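You operate a simulated robot arm through the tools that you are given. There is no shell and no other tool. Be economical: measure what you need, move in short steps, check, and stop when the job is done.

You are at the controls of a simulated robot arm. One attempt, no reset.

JOB
Dry the bundle by the LOT 90 ticket, then switch the dryer off.
Fine: one run; the door stays shut.

The check looks at the end state, three seconds after you hand in, the way a careful person would. Anything else that was tipped, shoved, dropped, spilled or broken makes it a failure.

ROBOT AND FRAMES
A 7-joint arm with a two-finger gripper, hanging from a carriage that runs on a rail from [1.143, 0.012] to [-1.337, -0.015] (x, y) and turns from -398 to 290 degrees about z. Base frame: it is fixed where the carriage stands at the start and does not move with it; the origin is on the floor, on the carriage's upright axis, x ahead of it, y to its left, z up. Readings come in m, degrees, newtons and seconds.
With the tool pointing down near the work surface it reaches from about 0.1 to 0.58 m from the robot's upright axis, wherever it stands. Its first joint turns from -143.0 to 143.0 degrees. Places, roughly: dryer display [0.2, -0.6, 1.2]; dryer switch lock [0, -0.6, 1]; heat dial [0.6, -0.6, 1.2]; ticket [-0.75, -1.25, 1]; time dial [0.4, -0.6, 1.2]. Payload 1.37 kg.
The tool frame sits at the grasp point between the pads (the TCP): z along the fingers, y along the line on which they close. The tips reach 0.016 m beyond it. Largest opening 0.092 m; the body of the gripper starts 0.074 m behind the TCP.
Orientation is that of the tool frame in the base frame, as [roll, pitch, yaw] about the fixed x, y, z axes, in that order (R = Rz(yaw) Ry(pitch) Rx(roll)). With the fingers straight down and closing along the base's y, the tool's x points along the base's -x, its y along +y and its z along -z.

CONTROLS
- The arm moves only by the tool move_arm. Its argument "targets" is text: rows parted by semicolons, each of 7 numbers parted by spaces: the gripper command, from -1 (shut) to 1 (fully open), values between in proportion, then the shift along the tool's x, y, z in units of 300 mm (1.0 is 300 mm), then the turn, a rotation vector about the tool's x, y, z in units of 45 degrees (1.0 is 45 degrees). In form: fingers dx dy dz wx wy wz; .... A call has 1 to 8 rows; each row is the pose to reach, as a shift and turn from the pose commanded when the call began, along the tool's axes at that moment. A call with a number of a shift or a turn outside -1 to 1 is refused whole. Each row takes 0.2 s and may step no farther than 0.05 m and 8.6 degrees from the row before; otherwise, or with a gripper value out of range, the whole call is refused. Where a pose cannot be reached the arm comes as near as it can. A force on the tool above 40 N (or 10 N above the force at the start of the call, whichever is more), or a blocked arm, ends the call early, and 0.2 s more pass. The fingers move at their own pace and stop on an object; they squeeze with about 26 N. The grip force told is the motor's: it shows also when the fingers shut on nothing. Time passes only in rows, and 0.2 s behind the last, so rows that repeat a pose let the fingers close. It gives the time, the measured TCP pose, the force on the tool (base axes), the opening and the grip force at its end, in the units of the frame above (readings bear some noise), with the torque about the TCP (base axes, N m) and any sound that the robot's microphone picked up.
- Cameras (640 x 400 px; columns grow to the right, rows downward): "scene" is now at [0.2237, -0.0642, 1.8744]; the picture's right is [-1.00, 0.07, 0.00], its down [0.06, 0.85, -0.53] and it looks along [-0.03, -0.53, -0.85] (base axes); focal length 282 px, centre (320, 200). "wrist" rides on the gripper at [0.071, 0.019, -0.111] in the tool frame; the picture's right is [-0.26, 0.96, 0.00], its down [-0.78, -0.21, -0.59] and it looks along [-0.57, -0.15, 0.81] (tool axes); focal length 280 px, centre (320, 200).
- capture(camera): a new picture of that camera. It takes no simulated time.
- lift_body(by): slides the trunk up (or, below 0, down) by that many m; the arm and the scene camera ride with it, the base frame stays. It gives what a move gives, with no picture.
- drive_base(legs): drives the robot by 1 to 6 legs, each [ahead, left, turn to the left] in m, m and degrees, along the robot's own axes; the way and the turn of a leg run together, so that a leg with both is an arc; at most 1.5 m and 180 degrees a leg. The arm and the cameras ride along, it lands a little off, and it stops where it bumps. It keeps to its track: a leg is cut to what the track allows. It gives what a move gives.
- aim_head(pan, tilt): turns the head with the scene camera to pan (to the left, within 155 degrees either way) and tilt (down, from -29 to 69), counted from straight ahead of the robot. It gives what a move gives.
- point_at(camera, pixels): for up to 12 pixels [column, row] of the newest picture of that camera ("zoom" is the newest enlarged one), the place [x, y, z] in the base frame of the surface seen there, good to about 0.002 m, but the place of the scene camera against the robot may be out by one fixed shift of up to 0.018 m in any direction. It takes no simulated time.
- close_up(camera, box): a new picture of the part [left, top, right, bottom] of that camera's present view, enlarged. It takes no simulated time.
- finish_job(): hands the job in; it is judged then, once.

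Go step by step. Measure first, check grasps and placings, and put right what went wrong. The budget is 80 turns and 52 pictures, counting those below and the enlarged ones. Unless the task says otherwise, let go and move clear before handing in, and close with one line.

The tools are called after ">>>" as name(argument=value, ...) on one line, values as JSON. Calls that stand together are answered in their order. move_arm: Moves the arm, as the interface text tells. Its arguments: {"type":"object","properties":{"targets":{"type":"string"}},"required":["targets"]} The other tools are called the same way: lift_body (by) slides the trunk up or down; drive_base (legs) drives the base; aim_head (pan, tilt) turns the head that bears the scene camera; capture (camera) takes a picture; point_at (camera, pixels) gives the place of the surface under pixels of a picture; close_up (camera, box) takes an enlarged picture of a part of a camera's view; finish_job () hands the job in.

At the start:

```text
t: 0.0
position: [0.4279, -0.5096, 1.0005]
tool_rot: [-180.0, 0.0, -180.0]
wrist_force: [-0.2, -1.4, 0.1]
wrist_torque: [-0.01, -0.01, -0.01]
gripper_width: 0.0919
gripper_force: 0.0
trunk travel left (down, up): [-0.525, 0.056]
robot x, y, heading: [-0.0003, -0.0016, -0.2]
head pan, tilt: [-93.7, 57.9]
```

scene: 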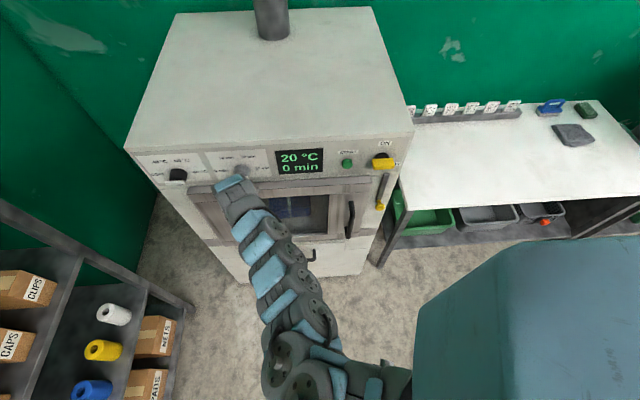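
wrist: 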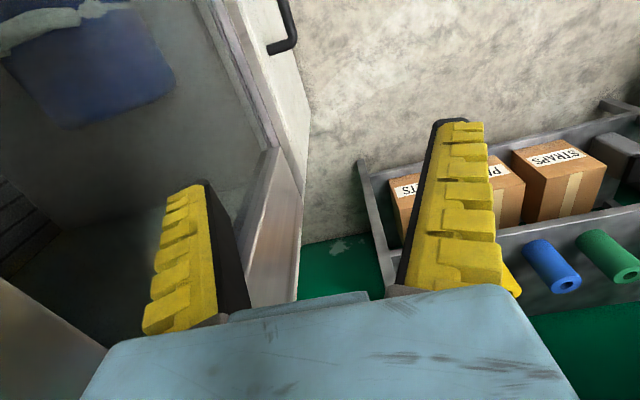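

The scene picture shows the dryer front with the dials at about (178,172) and (240,170), the display at (300,160), a green button at (347,163) and a yellow switch at (384,163). The tickets are along the bench strip at (470,110), so I'll enlarge the panel and the tickets.

>>> close_up(camera="scene", box=[130, 130, 290, 230])

>>> close_up(camera="scene", box=[270, 130, 430, 230])

>>> close_up(camera="scene", box=[400, 70, 640, 220])

```text
4.00 times, centred on (210, 180) of scene
```

zoom: 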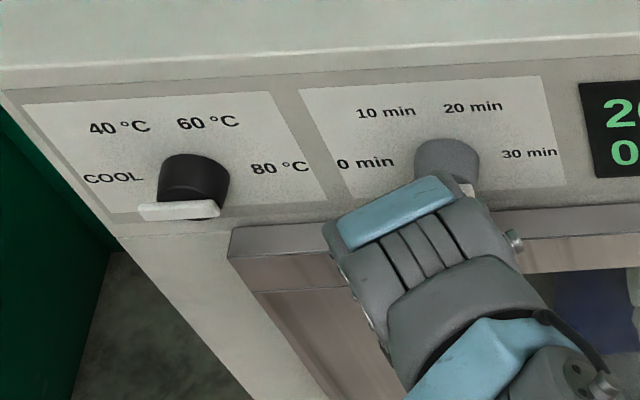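

```text
4.00 times, centred on (350, 180) of scene
```

zoom: 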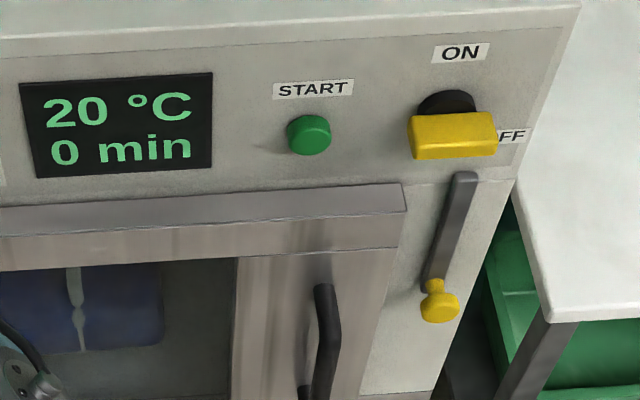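

```text
2.67 times, centred on (520, 145) of scene
```

zoom: 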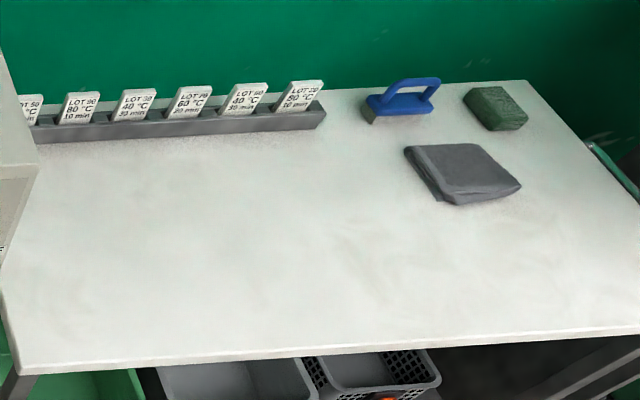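

The tickets at about (415–515,105) are too small to read, so I'll enlarge them more. I'll also look at the lock lever and the pixel places of the panel.

>>> close_up(camera="scene", box=[400, 92, 464, 132])

>>> close_up(camera="scene", box=[460, 88, 524, 128])

>>> close_up(camera="scene", box=[360, 140, 408, 220])

>>> point_at(camera="scene", pixels=[[178, 172], [172, 183], [240, 168], [347, 163], [384, 163], [380, 206], [385, 178], [300, 150], [300, 185], [350, 220], [390, 145], [180, 152]])

```text
10.00 times, centred on (432, 112) of scene
```

zoom: 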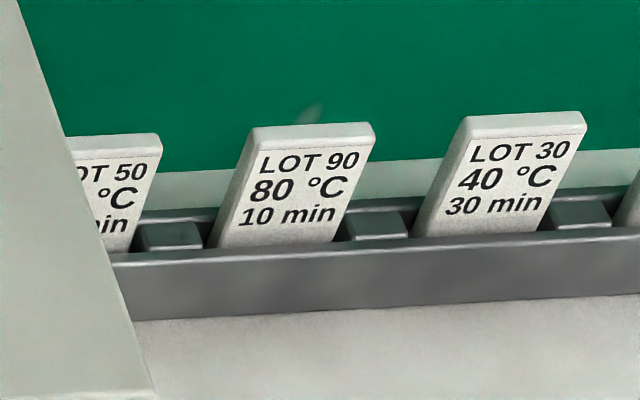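

```text
10.00 times, centred on (492, 108) of scene
```

zoom: 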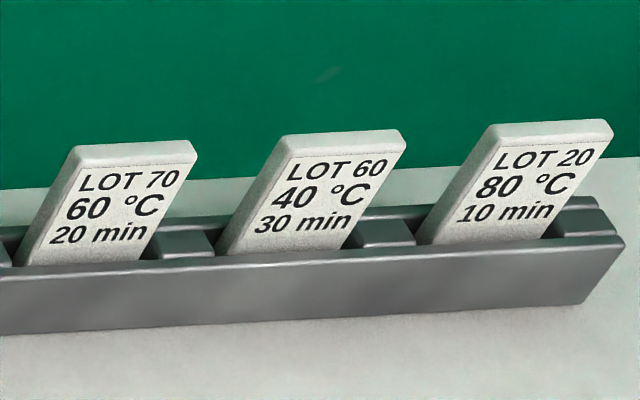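

```text
5.00 times, centred on (384, 180) of scene
```

zoom: 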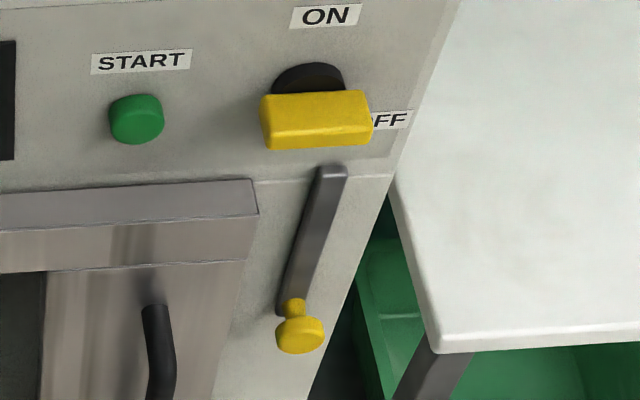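

```text
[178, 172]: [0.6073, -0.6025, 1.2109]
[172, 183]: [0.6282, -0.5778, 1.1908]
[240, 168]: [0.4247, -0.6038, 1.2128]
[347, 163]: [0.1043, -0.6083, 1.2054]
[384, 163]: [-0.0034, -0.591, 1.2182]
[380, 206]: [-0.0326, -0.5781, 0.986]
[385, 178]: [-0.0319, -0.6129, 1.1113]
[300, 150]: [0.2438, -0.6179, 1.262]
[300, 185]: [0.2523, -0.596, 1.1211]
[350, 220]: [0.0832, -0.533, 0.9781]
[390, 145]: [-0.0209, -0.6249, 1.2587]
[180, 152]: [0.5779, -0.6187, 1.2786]
```

LOT 90 reads 80 °C, 10 min. The panel face lies near y≈-0.62, and a lever with a yellow knob at (380,206) hangs under the yellow switch. I'll back the gripper off and turn it to face the panel.

>>> move_arm(targets="1 0 0.1 0 0 0 0; 1 0 0.2 0 0.16 0 0; 1 0 0.3 0 0.33 0 0; 1 0 0.4 0 0.5 0 0; 1 0 0.4 0 0.66 0 0; 1 0 0.4 0 0.83 0 0; 1 0 0.4 0 1 0 0")

```text
t: 1.6
position: [0.4287, -0.3889, 1.0002]
tool_rot: [-135.0, 0.0, 179.9]
wrist_force: [-1.1, -0.8, -0.1]
wrist_torque: [0.03, 0.01, 0.02]
gripper_width: 0.0918
gripper_force: 0.1
trunk travel left (down, up): [-0.525, 0.056]
robot x, y, heading: [0.0002, -0.002, -0.2]
head pan, tilt: [-93.7, 57.9]
```

The tool is now at 45°, facing forward and down. I'll turn the second half.

>>> move_arm(targets="1 0 0 0 0.16 0 0; 1 0 0 0 0.33 0 0; 1 0 0 0 0.5 0 0; 1 0 0 0 0.66 0 0; 1 0 0 0 0.83 0 0; 1 0 0 0 1 0 0")

>>> capture(camera="wrist")

>>> capture(camera="scene")

```text
t: 3.0
position: [0.4288, -0.3884, 1.0003]
tool_rot: [-90.0, 0.0, 179.9]
wrist_force: [0.1, 0.1, -0.1]
wrist_torque: [-0.01, 0.03, -0.01]
gripper_width: 0.0919
gripper_force: 0.0
trunk travel left (down, up): [-0.525, 0.056]
robot x, y, heading: [0.0013, -0.0015, -0.2]
head pan, tilt: [-93.7, 57.9]
```

```text
43 pictures are left
```

wrist: 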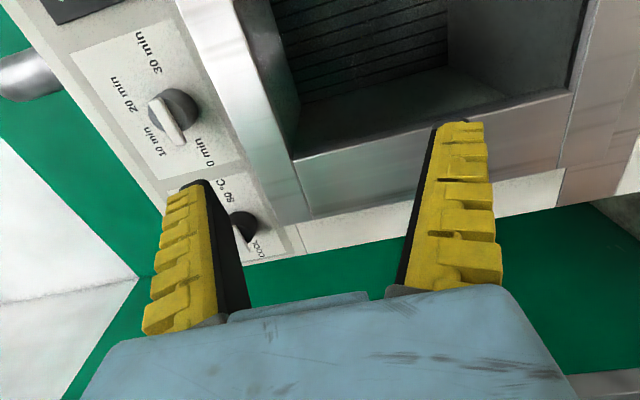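

```text
42 pictures are left
```

scene: 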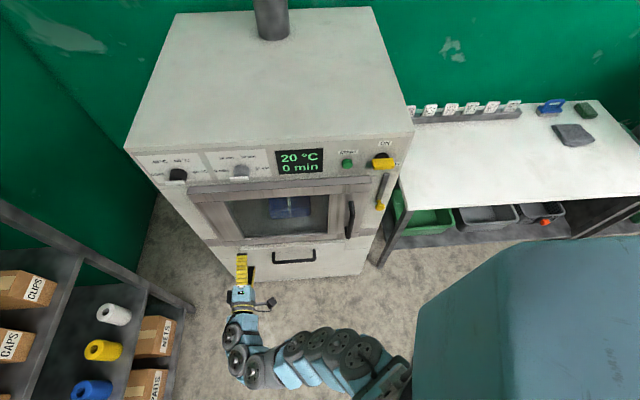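

The arm is clear of the panel now, with the time dial at (240,170). I'll enlarge both dials and the switch and lever.

>>> close_up(camera="scene", box=[140, 140, 220, 190])

>>> close_up(camera="scene", box=[200, 140, 280, 190])

>>> close_up(camera="wrist", box=[80, 40, 320, 280])

```text
8.00 times, centred on (180, 165) of scene
```

zoom: 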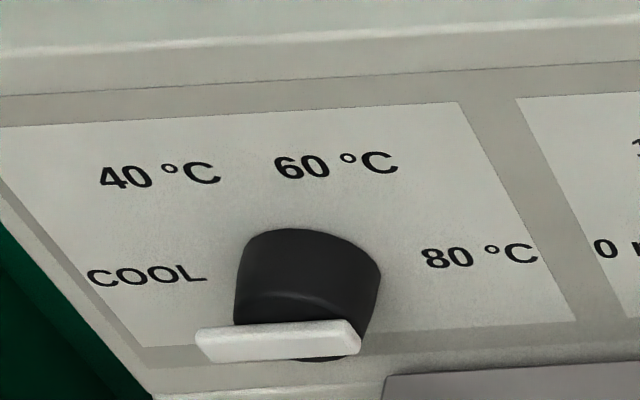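

```text
8.00 times, centred on (240, 165) of scene
```

zoom: 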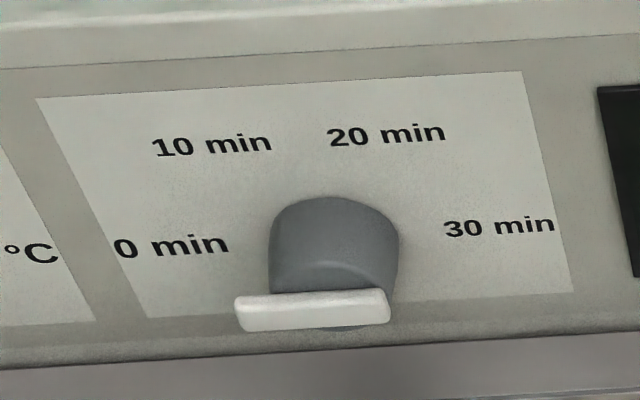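

```text
1.67 times, centred on (200, 160) of wrist
```

zoom: 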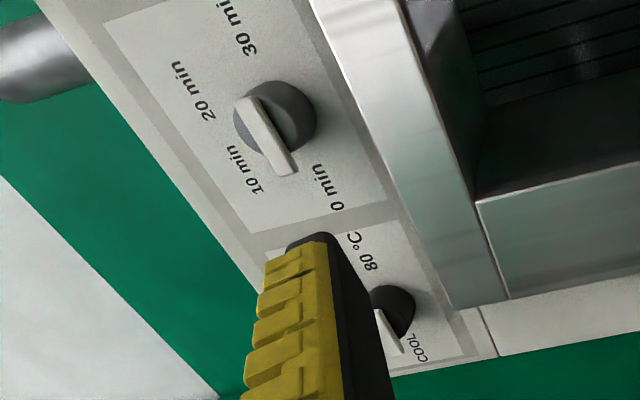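

Both pointer bars lie horizontal, pointing left at COOL and 0 min. I'll measure the time dial in the wrist zoom: bar ends (245,102) and (290,172), labels, and panel face.

>>> point_at(camera="zoom", pixels=[[246, 104], [288, 168], [268, 138], [295, 100], [245, 168], [193, 90], [242, 25], [328, 187], [300, 215], [393, 340], [365, 252], [402, 302]])

>>> close_up(camera="wrist", box=[120, 60, 240, 160])

```text
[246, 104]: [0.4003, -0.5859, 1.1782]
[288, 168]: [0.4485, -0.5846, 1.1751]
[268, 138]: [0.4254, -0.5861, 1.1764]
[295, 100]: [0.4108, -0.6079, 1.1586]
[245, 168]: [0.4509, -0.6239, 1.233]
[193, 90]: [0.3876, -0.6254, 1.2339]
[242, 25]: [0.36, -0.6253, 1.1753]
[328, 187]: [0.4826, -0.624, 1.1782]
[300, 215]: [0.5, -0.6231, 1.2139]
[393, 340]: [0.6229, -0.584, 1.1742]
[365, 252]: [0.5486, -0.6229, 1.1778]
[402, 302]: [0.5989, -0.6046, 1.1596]
```

```text
4.00 times, centred on (180, 110) of wrist
```

zoom: 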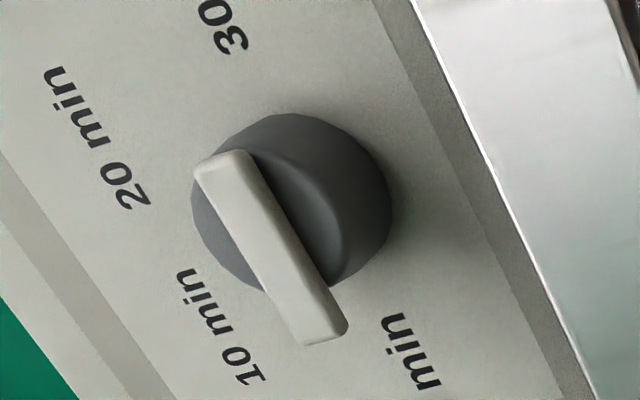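

The labels sit at 60° steps around the dial, so time needs +60° and heat +180° clockwise. I'll measure the knob's edges and bar depth in the zoom.

>>> point_at(camera="zoom", pixels=[[205, 172], [235, 160], [335, 330], [305, 338], [280, 140], [365, 170], [340, 270], [210, 235], [260, 275], [320, 180], [290, 130], [230, 140]])

```text
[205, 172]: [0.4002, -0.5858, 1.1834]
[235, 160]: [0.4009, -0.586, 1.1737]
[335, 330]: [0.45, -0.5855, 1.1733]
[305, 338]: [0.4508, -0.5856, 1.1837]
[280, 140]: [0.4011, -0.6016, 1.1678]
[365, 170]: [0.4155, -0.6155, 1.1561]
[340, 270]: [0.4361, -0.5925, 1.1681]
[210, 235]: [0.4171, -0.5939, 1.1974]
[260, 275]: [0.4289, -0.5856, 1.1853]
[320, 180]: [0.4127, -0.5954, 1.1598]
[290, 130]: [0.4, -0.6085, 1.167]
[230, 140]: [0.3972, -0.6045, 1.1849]
```

The time dial's bar spans x 0.400–0.452 at z≈1.1785, its front is at y≈-0.5855, and the knob face is near -0.594. The axis is about x 0.42. I'll raise the tool to that line, half-close the fingers and move to y≈-0.50.

>>> move_arm(targets="0 0.029 -0.15 0 0 0 0; 0 0.029 -0.3 0 0 0 0; 0 0.029 -0.45 0 0 0 0; 0 0.029 -0.594 0 0 0 0; 0 0.029 -0.594 0.13 0 0 0; 0 0.029 -0.594 0.26 0 0 0; 0 0.029 -0.594 0.37 0 0 0")

>>> capture(camera="wrist")

```text
t: 4.6
position: [0.4193, -0.5009, 1.1791]
tool_rot: [-90.1, 0.1, -179.9]
wrist_force: [-0.1, -0.7, -0.2]
wrist_torque: [-0.01, -0.01, 0.03]
gripper_width: 0.0491
gripper_force: 2.3
trunk travel left (down, up): [-0.525, 0.056]
robot x, y, heading: [0.0038, -0.0002, 0.2]
head pan, tilt: [-93.7, 57.9]
```

```text
37 pictures are left
```

wrist: 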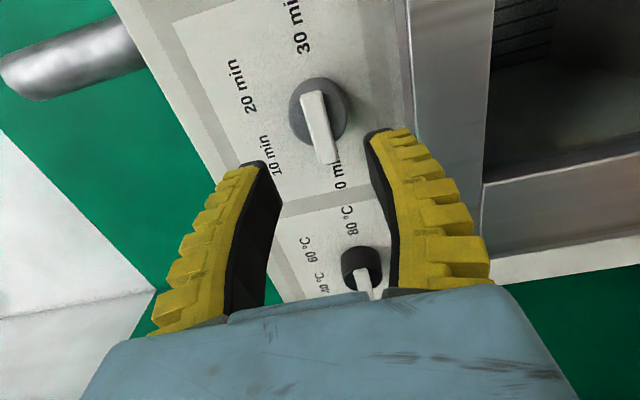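

The reach works and the dial at (318,120) sits between the fingertips ahead. I'll re-measure it and the heat dial (361,270) from here.

>>> point_at(camera="wrist", pixels=[[314, 96], [327, 158], [306, 99], [321, 93], [338, 158], [318, 162], [345, 115], [292, 108], [372, 265], [362, 290], [351, 225], [318, 288]])

```text
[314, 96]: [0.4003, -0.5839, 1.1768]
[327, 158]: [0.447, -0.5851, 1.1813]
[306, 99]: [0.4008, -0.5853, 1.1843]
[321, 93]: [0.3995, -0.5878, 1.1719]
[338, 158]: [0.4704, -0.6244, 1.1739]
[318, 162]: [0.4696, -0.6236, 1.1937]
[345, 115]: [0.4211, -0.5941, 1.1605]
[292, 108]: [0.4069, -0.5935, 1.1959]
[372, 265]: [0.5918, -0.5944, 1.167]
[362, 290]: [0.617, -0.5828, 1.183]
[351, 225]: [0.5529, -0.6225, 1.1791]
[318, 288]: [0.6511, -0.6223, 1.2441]
```

The second measurement agrees. I'll advance so the tips straddle the bar at about y -0.592, then close.

>>> move_arm(targets="0 0 0 0.1 0 0 0; 0 0 0 0.2 0 0 0; 0 0 0 0.25 0 0 0; -1 0 0 0.25 0 0 0; -1 0 0 0.25 0 0 0; -1 0 0 0.25 0 0 0")

>>> capture(camera="wrist")

```text
t: 6.0
position: [0.4178, -0.5748, 1.1793]
tool_rot: [-89.9, 0.0, -180.0]
wrist_force: [-8.2, 19.3, 21.7]
wrist_torque: [-0.34, -0.1, 0.01]
gripper_width: 0.006
gripper_force: 28.2
trunk travel left (down, up): [-0.525, 0.056]
robot x, y, heading: [-0.0017, -0.001, -0.3]
head pan, tilt: [-93.7, 57.9]
```

```text
36 pictures are left
```

wrist: 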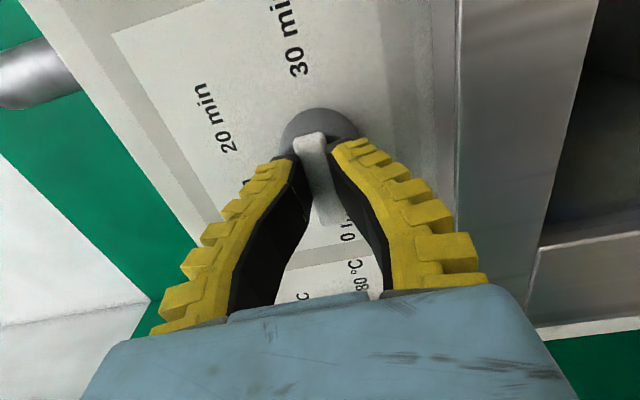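

The fingers hold the bar with 28 N grip. I'll turn 30° clockwise (about +tool z) and check.

>>> move_arm(targets="-1 0 0 -0.005 0 0 0.167; -1 0 0 -0.005 0 0 0.333; -1 0 0 -0.005 0 0 0.5; -1 0 0 -0.005 0 0 0.667")

>>> capture(camera="wrist")

```text
t: 7.0
position: [0.4188, -0.5742, 1.1782]
tool_rot: [-89.8, 30.0, -180.0]
wrist_force: [-6.1, 11.0, 20.8]
wrist_torque: [-0.27, 0.01, -0.19]
gripper_width: 0.0062
gripper_force: 28.4
trunk travel left (down, up): [-0.525, 0.056]
robot x, y, heading: [-0.0006, -0.0002, 0.2]
head pan, tilt: [-93.7, 57.9]
```

```text
35 pictures are left
```

wrist: 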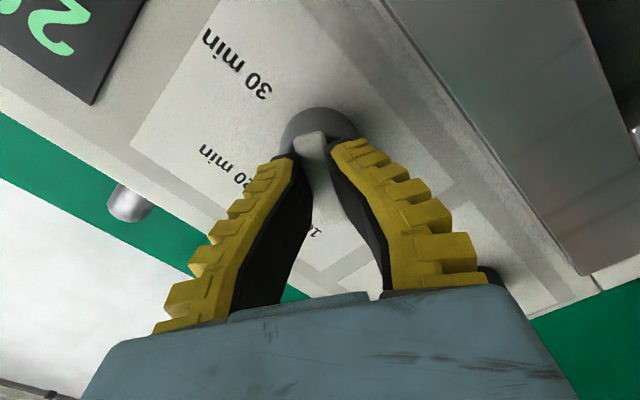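

The bar turned with the tool and is now midway. I'll turn 30° more.

>>> move_arm(targets="-1 0 0 0 0 0 0.167; -1 0 0 0 0 0 0.333; -1 0 0 0 0 0 0.5; -1 0 0 0 0 0 0.667; -1 0 0 0 0 0 0.667")

>>> capture(camera="scene")

```text
t: 8.2
position: [0.419, -0.572, 1.1758]
tool_rot: [-90.4, 60.1, 179.5]
wrist_force: [-1.3, 8.1, -3.6]
wrist_torque: [-0.02, 0.0, -0.02]
gripper_width: 0.0003
gripper_force: 28.5
trunk travel left (down, up): [-0.525, 0.056]
robot x, y, heading: [-0.0009, -0.0004, 0.1]
head pan, tilt: [-93.7, 57.9]
```

```text
34 pictures are left
```

scene: 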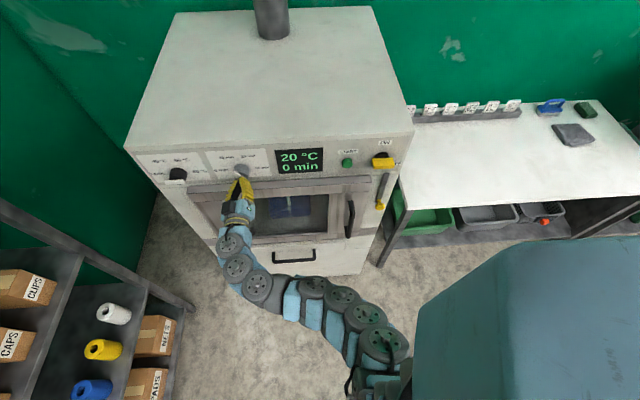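

The opening fell to 0, so the fingers slipped off the bar late in the turn. I'll back away, open, and look at the dial.

>>> move_arm(targets="-1 0 0 -0.1 0 0 0; 0 0 0 -0.25 0 0 0; 0 0 0 -0.25 0 0 0")

>>> capture(camera="wrist")

>>> close_up(camera="scene", box=[200, 135, 296, 195])

```text
t: 9.0
position: [0.4181, -0.498, 1.1769]
tool_rot: [-90.0, 60.0, 179.9]
wrist_force: [1.0, 0.5, 0.1]
wrist_torque: [-0.01, 0.01, 0.0]
gripper_width: 0.0489
gripper_force: 2.1
trunk travel left (down, up): [-0.525, 0.056]
robot x, y, heading: [-0.0001, 0.0016, -0.1]
head pan, tilt: [-93.7, 57.9]
```

```text
33 pictures are left
```

wrist: 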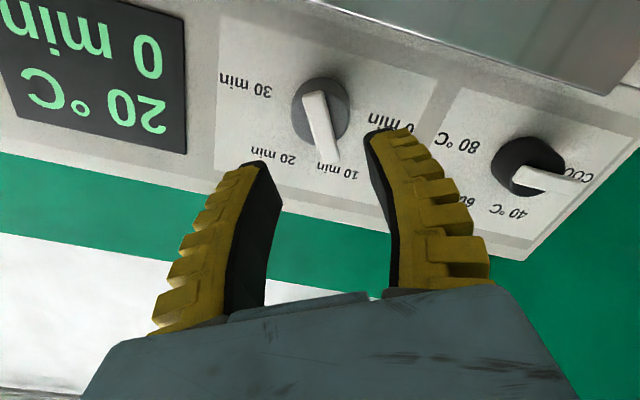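

```text
6.67 times, centred on (248, 165) of scene
```

zoom: 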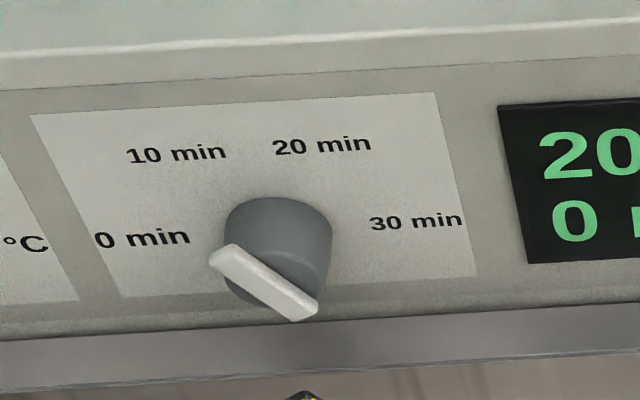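

The bar, (313,95) to (333,158) in the wrist picture, points near "10 min". I'll measure its exact angle.

>>> point_at(camera="wrist", pixels=[[306, 99], [322, 93], [330, 158], [314, 97], [320, 125], [332, 150], [340, 158], [337, 172], [541, 184], [570, 180], [520, 178], [522, 165]])

>>> close_up(camera="wrist", box=[270, 60, 370, 190])

```text
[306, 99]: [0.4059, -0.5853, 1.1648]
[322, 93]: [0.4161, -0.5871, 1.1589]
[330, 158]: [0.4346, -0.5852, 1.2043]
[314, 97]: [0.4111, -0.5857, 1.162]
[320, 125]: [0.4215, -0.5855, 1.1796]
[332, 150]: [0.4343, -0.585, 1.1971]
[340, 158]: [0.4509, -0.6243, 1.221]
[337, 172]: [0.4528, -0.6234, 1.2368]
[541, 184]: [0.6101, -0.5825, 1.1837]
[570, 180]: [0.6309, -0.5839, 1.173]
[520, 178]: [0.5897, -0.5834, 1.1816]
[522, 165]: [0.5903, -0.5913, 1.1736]
```

```text
3.08 times, centred on (320, 125) of wrist
```

zoom: 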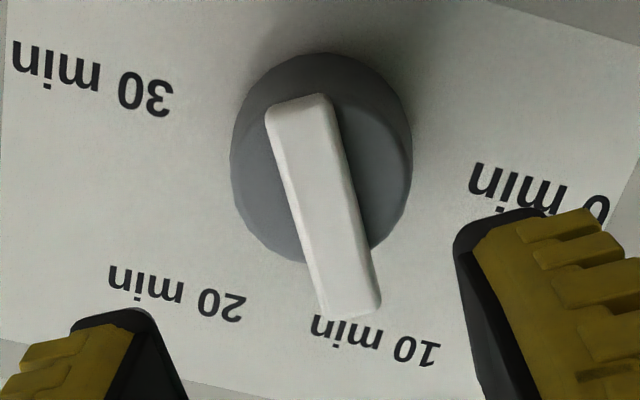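

The bar points at 61°, so the time dial is on 10 min. Next is the heat dial at about x 0.61, so I'll check the shelf's place before driving that way.

>>> point_at(camera="scene", pixels=[[60, 225], [180, 305], [10, 205], [40, 285], [150, 285], [30, 150]])

>>> move_arm(targets="0 0 0 -0.05 0 0 -0.167; 0 0 0 -0.1 0 0 -0.333; 0 0 0 -0.15 0 0 -0.5; 0 0 0 -0.2 0 0 -0.667; 0 0 0 -0.2 0 0 -0.833; 0 0 0 -0.2 0 0 -1")

```text
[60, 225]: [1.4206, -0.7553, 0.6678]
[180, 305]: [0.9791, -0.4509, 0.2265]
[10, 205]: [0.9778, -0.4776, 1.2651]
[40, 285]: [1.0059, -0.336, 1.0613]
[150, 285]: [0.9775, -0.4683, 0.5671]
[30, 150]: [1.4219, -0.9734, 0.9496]
```

```text
t: 10.4
position: [0.419, -0.4394, 1.179]
tool_rot: [-90.1, 15.0, 180.0]
wrist_force: [0.7, -0.1, 0.6]
wrist_torque: [-0.01, -0.02, 0.0]
gripper_width: 0.0489
gripper_force: 2.5
trunk travel left (down, up): [-0.525, 0.056]
robot x, y, heading: [0.0003, -0.0031, -0.1]
head pan, tilt: [-93.7, 57.9]
```

The shelf face is at x≈0.98, so there is plenty of room. I'll drive 0.19 m ahead and finish levelling the roll.

>>> drive_base(legs=[[0.19, 0, 0]])

>>> move_arm(targets="0 0 0 0 0 0 -0.167; 0 0 0 0 0 0 -0.333; 0 0 0 0 0 0 -0.333")

>>> capture(camera="wrist")

```text
t: 11.9
position: [0.6034, -0.4387, 1.1783]
tool_rot: [-90.0, 15.0, 179.9]
wrist_force: [-0.1, 0.3, -0.1]
wrist_torque: [0.0, 0.01, 0.01]
gripper_width: 0.049
gripper_force: 2.4
trunk travel left (down, up): [-0.525, 0.056]
robot x, y, heading: [0.187, 0.0026, -0.3]
head pan, tilt: [-93.7, 57.9]
```

```text
t: 12.7
position: [0.6036, -0.4387, 1.178]
tool_rot: [-90.1, 0.1, 179.9]
wrist_force: [0.0, 0.0, -0.2]
wrist_torque: [0.03, 0.01, -0.01]
gripper_width: 0.049
gripper_force: 2.2
trunk travel left (down, up): [-0.525, 0.056]
robot x, y, heading: [0.1886, 0.0026, -0.4]
head pan, tilt: [-93.7, 57.9]
```

```text
30 pictures are left
```

wrist: 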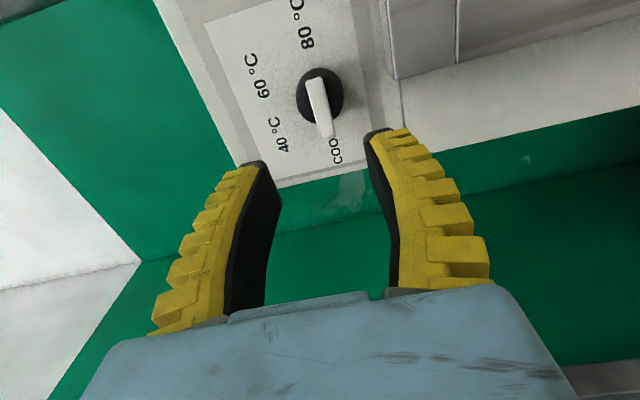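

The heat dial shows in full at (320,97), with its bar toward COOL. I'll measure it.

>>> point_at(camera="wrist", pixels=[[316, 80], [326, 134], [309, 82], [321, 79], [320, 105], [340, 95], [300, 88], [318, 135], [330, 132], [307, 40], [350, 100], [335, 75]])

```text
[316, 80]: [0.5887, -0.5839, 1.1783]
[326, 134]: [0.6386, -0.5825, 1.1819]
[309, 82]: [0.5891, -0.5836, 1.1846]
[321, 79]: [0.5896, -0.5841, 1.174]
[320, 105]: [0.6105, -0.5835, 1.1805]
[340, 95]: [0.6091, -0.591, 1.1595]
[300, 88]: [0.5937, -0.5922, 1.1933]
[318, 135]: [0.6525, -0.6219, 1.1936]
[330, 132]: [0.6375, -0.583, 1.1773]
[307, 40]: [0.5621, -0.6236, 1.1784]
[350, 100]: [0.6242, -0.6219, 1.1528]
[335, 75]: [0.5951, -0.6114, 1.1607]
```

The heat dial's axis is about x 0.6085, z 1.179, with the bar front at y -0.583. I'll advance to y -0.577 and close on the bar.

>>> move_arm(targets="0 -0.016 -0.003 0.12 0 0 0; 0 -0.016 -0.003 0.24 0 0 0; 0 -0.016 -0.003 0.36 0 0 0; 0 -0.016 -0.003 0.459 0 0 0; -1 -0.016 -0.003 0.459 0 0 0; -1 -0.016 -0.003 0.459 0 0 0; -1 -0.016 -0.003 0.459 0 0 0")

```text
t: 14.3
position: [0.6086, -0.5773, 1.1797]
tool_rot: [-89.9, 0.1, 179.8]
wrist_force: [-6.9, 14.7, 25.4]
wrist_torque: [-0.21, -0.04, 0.09]
gripper_width: 0.0117
gripper_force: 28.4
trunk travel left (down, up): [-0.525, 0.056]
robot x, y, heading: [0.1896, 0.0053, -0.0]
head pan, tilt: [-93.7, 57.9]
```

The grip is a proper 11.7 mm on the bar. I'll turn 45° clockwise.

>>> move_arm(targets="-1 0 -0.003 0 0 0 0.167; -1 0 -0.003 0 0 0 0.333; -1 0 -0.003 0 0 0 0.5; -1 0 -0.003 0 0 0 0.667; -1 0 -0.003 0 0 0 0.833; -1 0 -0.003 0 0 0 1")

```text
t: 15.7
position: [0.6087, -0.5759, 1.1783]
tool_rot: [-90.2, 45.2, 179.7]
wrist_force: [2.1, 4.2, 1.8]
wrist_torque: [0.4, -0.03, -0.39]
gripper_width: 0.0082
gripper_force: 28.0
trunk travel left (down, up): [-0.525, 0.056]
robot x, y, heading: [0.1857, 0.0006, -0.4]
head pan, tilt: [-93.7, 57.9]
```

The grip still holds at 8 mm, but it is slightly shallower. I'll press 1.5 mm deeper and turn 45° more.

>>> move_arm(targets="-1 0 0 0.005 0 0 0.167; -1 0 0 0.005 0 0 0.333; -1 0 0 0.005 0 0 0.5; -1 0 0 0.005 0 0 0.667; -1 0 0 0.005 0 0 0.833; -1 0 0 0.005 0 0 1")

>>> capture(camera="wrist")

```text
t: 17.1
position: [0.6096, -0.5754, 1.1777]
tool_rot: [133.6, 89.7, 43.5]
wrist_force: [6.4, 5.7, -13.4]
wrist_torque: [0.5, 0.03, 0.1]
gripper_width: 0.0082
gripper_force: 27.9
trunk travel left (down, up): [-0.525, 0.056]
robot x, y, heading: [0.1857, -0.001, -0.1]
head pan, tilt: [-93.7, 57.9]
```

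```text
29 pictures are left
```

wrist: 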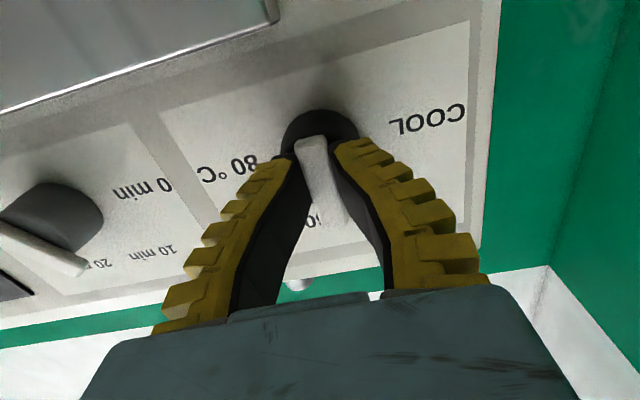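

The bar has followed to 90° (straight up). I'll keep turning another 45°.

>>> move_arm(targets="-1 0 0 0.003 0 0 0.167; -1 0 0 0.003 0 0 0.333; -1 0 0 0.003 0 0 0.5; -1 0 0 0.003 0 0 0.667; -1 0 0 0.003 0 0 0.833; -1 0 0 0.003 0 0 1")

```text
t: 18.5
position: [0.6093, -0.5768, 1.1789]
tool_rot: [90.1, 44.7, 0.0]
wrist_force: [14.1, 6.6, -14.9]
wrist_torque: [0.11, 0.03, 0.18]
gripper_width: 0.0083
gripper_force: 28.0
trunk travel left (down, up): [-0.525, 0.056]
robot x, y, heading: [0.1904, 0.0037, -0.2]
head pan, tilt: [-93.7, 57.9]
```

At 135° the grip still holds. I'll turn the last 45°.

>>> move_arm(targets="-1 0 0 0.002 0 0 0.167; -1 0 0 0.002 0 0 0.333; -1 0 0 0.002 0 0 0.5; -1 0 0 0.002 0 0 0.667; -1 0 0 0.002 0 0 0.833; -1 0 0 0.002 0 0 1")

>>> capture(camera="wrist")

```text
t: 19.9
position: [0.6087, -0.5767, 1.1797]
tool_rot: [88.3, 5.0, 1.2]
wrist_force: [-9.4, 16.5, -4.3]
wrist_torque: [-0.02, -0.05, -0.24]
gripper_width: 0.0127
gripper_force: 27.7
trunk travel left (down, up): [-0.525, 0.056]
robot x, y, heading: [0.1845, 0.0033, -0.0]
head pan, tilt: [-93.7, 57.9]
stopped in row 6: the force on the tool passed its limit at 56 N (the readings are from after the stop); the commanded pose is now the measured one
```

```text
28 pictures are left
```

wrist: 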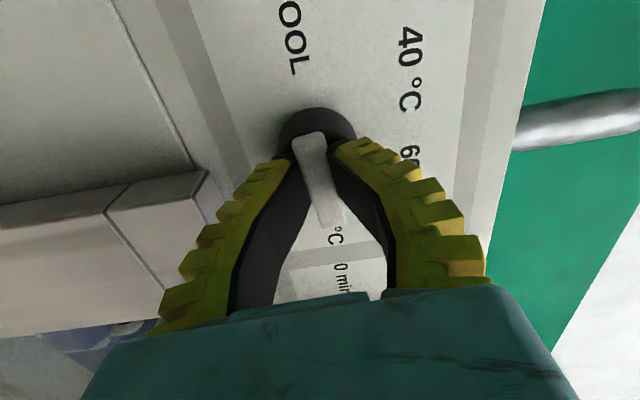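

The turn stopped at about 175° with a force spike, with the bar about on 80 °C. I'll open the fingers, back off and look.

>>> move_arm(targets="0 0 0 0 0 0 0; 0 0 0 0 0 0 0; 0 0 0 -0.12 0 0 0; 0 0 0 -0.24 0 0 0; 0 0 0 -0.36 0 0 0; 0 0 0 -0.46 0 0 0")

>>> capture(camera="wrist")

```text
t: 21.3
position: [0.6073, -0.4416, 1.1807]
tool_rot: [88.2, 4.8, 1.2]
wrist_force: [-0.1, -1.3, 0.0]
wrist_torque: [-0.03, -0.01, -0.05]
gripper_width: 0.049
gripper_force: 2.0
trunk travel left (down, up): [-0.525, 0.056]
robot x, y, heading: [0.1873, 0.0042, -0.5]
head pan, tilt: [-93.7, 57.9]
```

```text
27 pictures are left
```

wrist: 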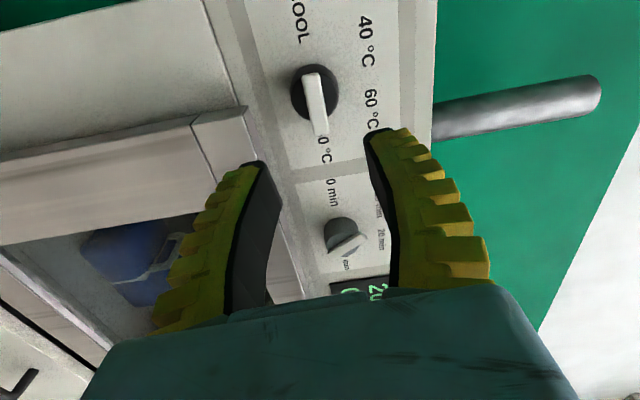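

The heat bar (311,78)–(321,133) points at 80 °C, and the time bar is at (345,245). I'll measure both angles.

>>> point_at(camera="wrist", pixels=[[310, 77], [312, 85], [317, 115], [319, 128], [332, 252], [345, 243], [358, 236]])

>>> close_up(camera="wrist", box=[280, 50, 400, 300])

```text
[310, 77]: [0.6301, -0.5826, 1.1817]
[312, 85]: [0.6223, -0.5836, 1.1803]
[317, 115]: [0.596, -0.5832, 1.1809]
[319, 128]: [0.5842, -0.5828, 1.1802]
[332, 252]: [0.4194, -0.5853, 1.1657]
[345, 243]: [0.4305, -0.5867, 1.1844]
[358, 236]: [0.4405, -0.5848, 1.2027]
```

```text
1.60 times, centred on (340, 175) of wrist
```

zoom: 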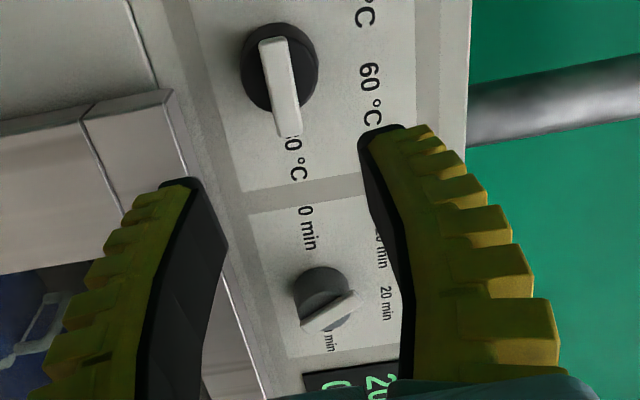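

Heat sits at 180° (80 °C) and time at about 60° (10 min). I'll drive back along the rail toward the START button and switch, then look at them.

>>> drive_base(legs=[[-0.45, 0, 0]])

>>> capture(camera="wrist")

```text
t: 24.1
position: [0.15, -0.446, 1.1807]
tool_rot: [88.0, 4.6, 1.1]
wrist_force: [0.4, 0.2, 0.2]
wrist_torque: [0.01, 0.04, 0.0]
gripper_width: 0.049
gripper_force: 1.9
trunk travel left (down, up): [-0.525, 0.056]
robot x, y, heading: [-0.2706, -0.0063, -0.3]
head pan, tilt: [-93.7, 57.9]
```

```text
25 pictures are left
```

wrist: 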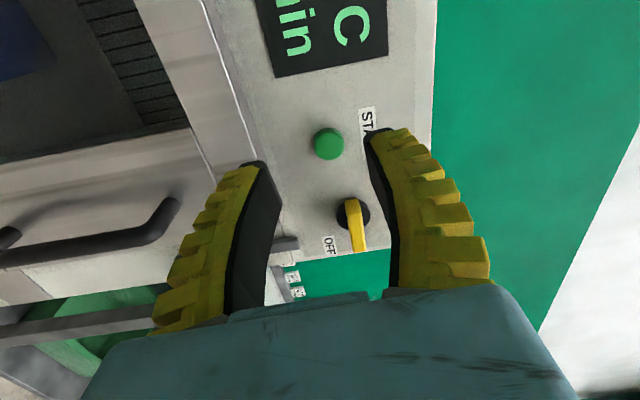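

The START button is at (328,143), and the yellow switch bar is at (355,225) next to OFF (330,246). I'll enlarge and measure.

>>> close_up(camera="wrist", box=[260, 110, 420, 310])

>>> point_at(camera="wrist", pixels=[[328, 143], [328, 155], [315, 150], [350, 202], [358, 248], [345, 215], [364, 215], [330, 246], [285, 244], [240, 246], [300, 140], [283, 240]])

```text
2.00 times, centred on (340, 210) of wrist
```

zoom: 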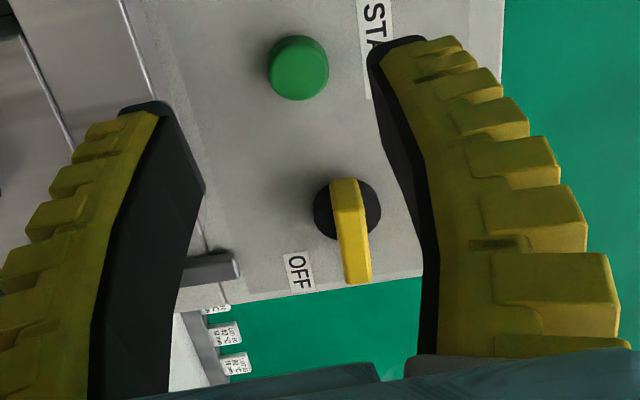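

```text
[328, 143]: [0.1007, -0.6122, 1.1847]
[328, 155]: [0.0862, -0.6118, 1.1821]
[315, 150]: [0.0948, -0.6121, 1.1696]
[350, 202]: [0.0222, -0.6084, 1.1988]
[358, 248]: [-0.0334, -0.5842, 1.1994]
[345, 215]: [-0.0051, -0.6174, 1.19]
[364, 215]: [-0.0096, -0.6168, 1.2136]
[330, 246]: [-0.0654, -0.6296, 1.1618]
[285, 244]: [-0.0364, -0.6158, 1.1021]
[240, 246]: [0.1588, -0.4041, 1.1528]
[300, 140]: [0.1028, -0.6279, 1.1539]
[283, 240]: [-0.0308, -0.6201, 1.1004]
```

The switch bar lies horizontal, but I need a better look at its pointer, the labels and the lock. I'll use the scene camera from its new spot.

>>> capture(camera="scene")

```text
23 pictures are left
```

scene: 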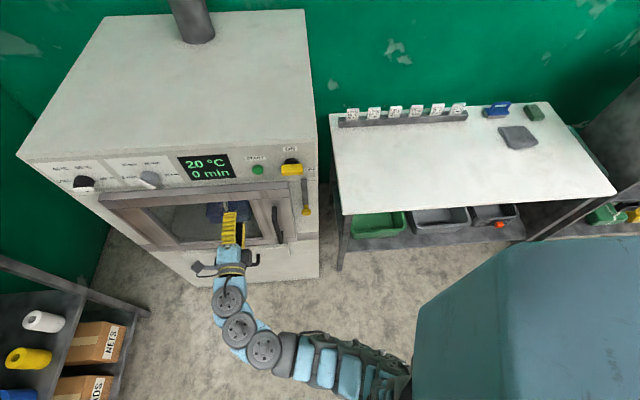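

>>> close_up(camera="scene", box=[240, 135, 336, 225])

```text
4.44 times, centred on (288, 180) of scene
```

zoom: 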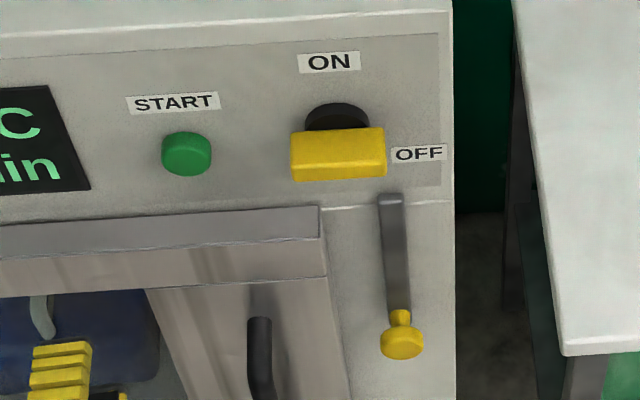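

I'll measure the switch, labels and lock lever in this zoom.

>>> point_at(camera="zoom", pixels=[[330, 62], [420, 153], [300, 155], [378, 155], [335, 118], [312, 118], [365, 118], [186, 155], [392, 200], [392, 290], [400, 318], [402, 345]])

>>> point_at(camera="wrist", pixels=[[328, 143], [352, 205], [355, 235], [358, 246], [366, 120]])

```text
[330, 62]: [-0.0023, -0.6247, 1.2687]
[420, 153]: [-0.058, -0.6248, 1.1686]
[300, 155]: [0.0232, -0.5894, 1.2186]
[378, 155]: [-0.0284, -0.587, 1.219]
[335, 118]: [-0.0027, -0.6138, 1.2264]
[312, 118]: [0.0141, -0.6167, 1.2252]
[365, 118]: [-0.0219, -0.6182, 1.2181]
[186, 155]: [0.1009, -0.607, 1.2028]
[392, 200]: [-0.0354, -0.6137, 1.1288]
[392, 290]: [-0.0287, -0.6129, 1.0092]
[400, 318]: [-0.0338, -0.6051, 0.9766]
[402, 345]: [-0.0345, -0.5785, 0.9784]
```

```text
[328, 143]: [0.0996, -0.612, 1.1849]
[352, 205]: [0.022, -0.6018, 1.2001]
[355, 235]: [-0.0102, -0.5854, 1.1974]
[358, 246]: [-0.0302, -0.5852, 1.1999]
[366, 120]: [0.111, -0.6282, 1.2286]
```

The button's centre is about [0.100, -0.612, 1.185] with its back panel at y -0.628. I'll shut the fingers and press it with the tips, then draw back.

>>> move_arm(targets="-1 -0.09 -0.008 0.12 0 0 0; -1 -0.176 -0.014 0.24 0 0 0; -1 -0.176 -0.014 0.36 0 0 0; -1 -0.176 -0.014 0.443 0 0 0; -1 -0.176 -0.014 0.49 0 0 0; -1 -0.176 -0.014 0.515 0 0 0; -1 -0.176 -0.014 0.527 0 0 0; -1 -0.176 -0.014 0.42 0 0 0")

>>> capture(camera="scene")

```text
t: 25.9
position: [0.0997, -0.5719, 1.1843]
tool_rot: [88.1, 4.7, 1.2]
wrist_force: [0.0, -0.9, -0.7]
wrist_torque: [0.05, 0.02, -0.02]
gripper_width: 0.0001
gripper_force: 26.0
trunk travel left (down, up): [-0.525, 0.056]
robot x, y, heading: [-0.2728, -0.0032, -0.3]
head pan, tilt: [-93.7, 57.9]
```

```text
21 pictures are left
```

scene: 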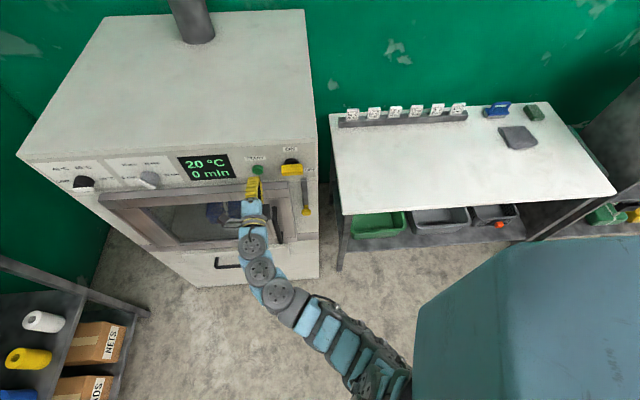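

The display still reads 20 °C, 0 min and I heard no sound, so the press may have been too shallow. I'll press again a little deeper and hold.

>>> move_arm(targets="-1 0 0 0.08 0 0 0; -1 0 0 0.11 0 0 0; -1 0 0 0.125 0 0 0; -1 0 0 0.135 0 0 0")

>>> close_up(camera="scene", box=[170, 135, 330, 225])

```text
t: 26.9
position: [0.102, -0.6091, 1.1847]
tool_rot: [88.2, 4.8, 1.2]
wrist_force: [-4.8, 24.9, 3.4]
wrist_torque: [0.06, 0.11, -0.23]
gripper_width: 0.0063
gripper_force: 27.7
trunk travel left (down, up): [-0.525, 0.056]
robot x, y, heading: [-0.2728, -0.0015, -0.2]
head pan, tilt: [-93.7, 57.9]
heard: click
```

```text
4.00 times, centred on (250, 180) of scene
```

zoom: 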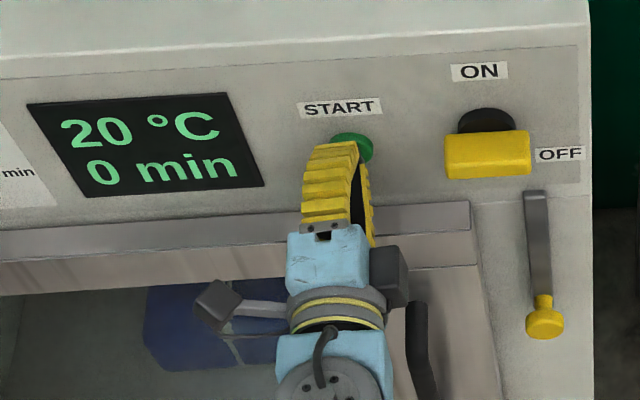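

A click sounded, at 25 N. I'll draw back, which passes a little time, and read the display.

>>> move_arm(targets="-1 0 0 -0.1 0 0 0; -1 0 0 -0.2 0 0 0; -1 0 0 -0.3 0 0 0; -1 0 0 -0.4 0 0 0; -1 0 0 -0.4 0 0 0; -1 0 0 -0.4 0 0 0")

>>> close_up(camera="scene", box=[20, 135, 340, 225])

```text
t: 28.3
position: [0.0981, -0.4935, 1.1821]
tool_rot: [88.0, 4.8, 1.2]
wrist_force: [0.5, 0.3, -0.9]
wrist_torque: [-0.03, 0.02, 0.0]
gripper_width: 0.0
gripper_force: 28.2
trunk travel left (down, up): [-0.525, 0.056]
robot x, y, heading: [-0.2706, -0.0031, -0.3]
head pan, tilt: [-93.7, 57.9]
```

```text
2.00 times, centred on (180, 180) of scene
```

zoom: 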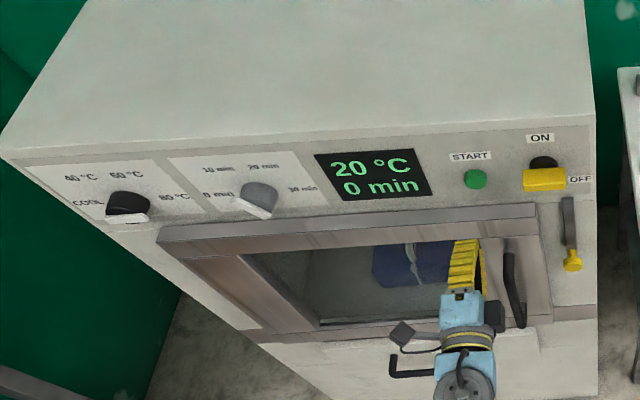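

The button clicked but the dryer did not start, which suggests the switch is at OFF: the bar points right to OFF. I'll take a closer wrist view of the switch and lock.

>>> capture(camera="wrist")

>>> close_up(camera="scene", box=[268, 140, 332, 220])

```text
18 pictures are left
```

wrist: 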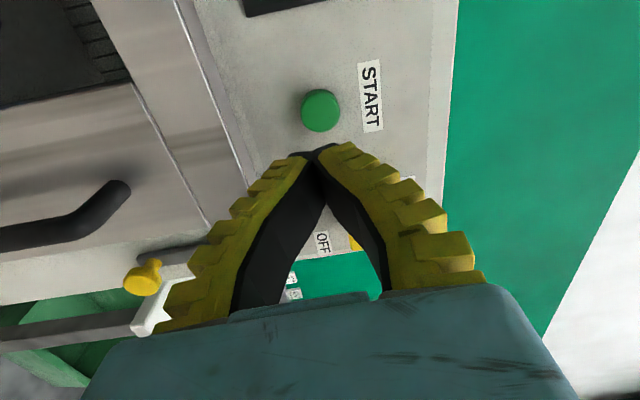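

```text
5.00 times, centred on (300, 180) of scene
```

zoom: 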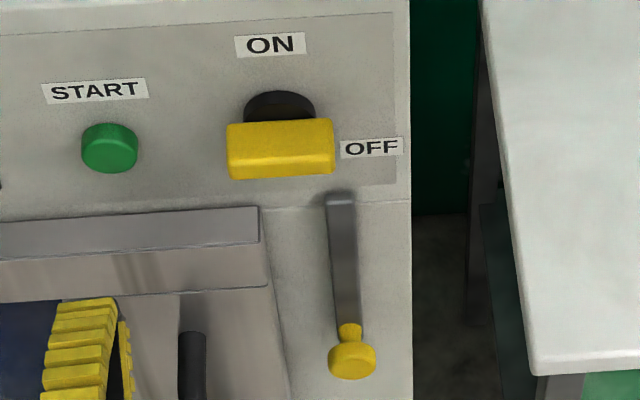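

A white piece shows near the yellow lock knob at (150,310). I'll lower the tool 0.12 m, back off and look at the lock squarely.

>>> move_arm(targets="-1 0 -0.13 -0.1 0 0 0; -1 0 -0.26 -0.2 0 0 0; -1 0.05 -0.4 -0.2 0 0 0; -1 0.15 -0.55 -0.2 0 0 0; -1 0.25 -0.6 -0.2 0 0 0")

>>> capture(camera="wrist")

```text
refused: row 4 steps farther than a row can; nothing moved
```

```text
16 pictures are left
```

wrist: 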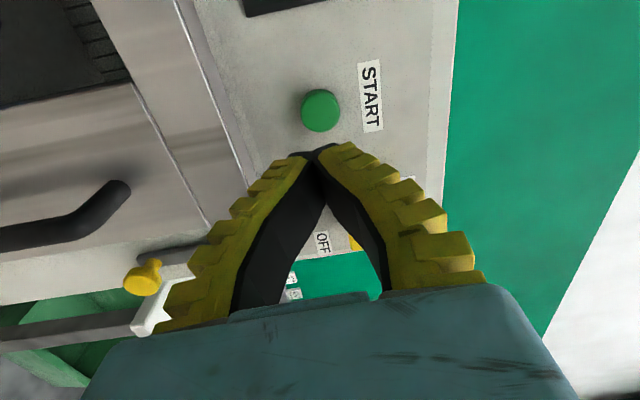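

The white piece is just the bench edge behind. The lock lever hangs down and isn't touching the switch bar, which is at x -0.033…0.022, z 1.199, front y -0.585. I'll line the gripper up on it with the roll levelled and half open.

>>> move_arm(targets="0 -0.12 0.01 0 0 0 0.05; 0 -0.24 0.02 0 0 0 0.107; 0 -0.351 0.024 0.05 0 0 0.107; 0 -0.351 0.024 0.116 0 0 0.107; 0 -0.351 0.024 0.116 0 0 0.107")

>>> capture(camera="wrist")

```text
t: 29.5
position: [-0.006, -0.5291, 1.1993]
tool_rot: [88.2, -0.2, 1.5]
wrist_force: [1.1, 1.3, -0.7]
wrist_torque: [-0.01, -0.02, 0.01]
gripper_width: 0.0492
gripper_force: 2.3
trunk travel left (down, up): [-0.525, 0.056]
robot x, y, heading: [-0.2732, -0.0028, 0.1]
head pan, tilt: [-93.7, 57.9]
```

```text
15 pictures are left
```

wrist: 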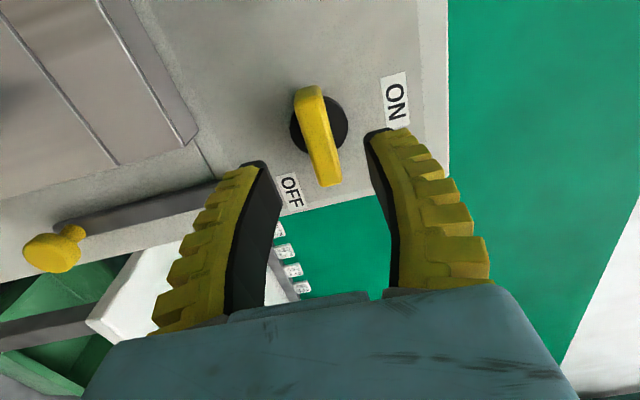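

Now I can see the bar from (310,92) to (328,185), between the fingers. I'll check its centre before gripping.

>>> point_at(camera="wrist", pixels=[[308, 95], [320, 130], [326, 160], [330, 178], [304, 120], [345, 120], [395, 98], [290, 190], [312, 182], [320, 182], [90, 222], [210, 186]])

```text
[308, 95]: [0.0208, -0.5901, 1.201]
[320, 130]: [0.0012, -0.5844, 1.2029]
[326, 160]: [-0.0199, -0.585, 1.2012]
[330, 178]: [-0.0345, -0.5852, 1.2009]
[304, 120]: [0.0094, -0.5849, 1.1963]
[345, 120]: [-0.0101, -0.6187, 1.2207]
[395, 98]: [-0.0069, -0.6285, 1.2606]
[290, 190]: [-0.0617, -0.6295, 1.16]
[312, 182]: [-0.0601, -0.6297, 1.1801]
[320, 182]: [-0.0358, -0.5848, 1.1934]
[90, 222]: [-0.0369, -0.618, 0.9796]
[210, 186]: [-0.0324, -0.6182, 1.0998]
```

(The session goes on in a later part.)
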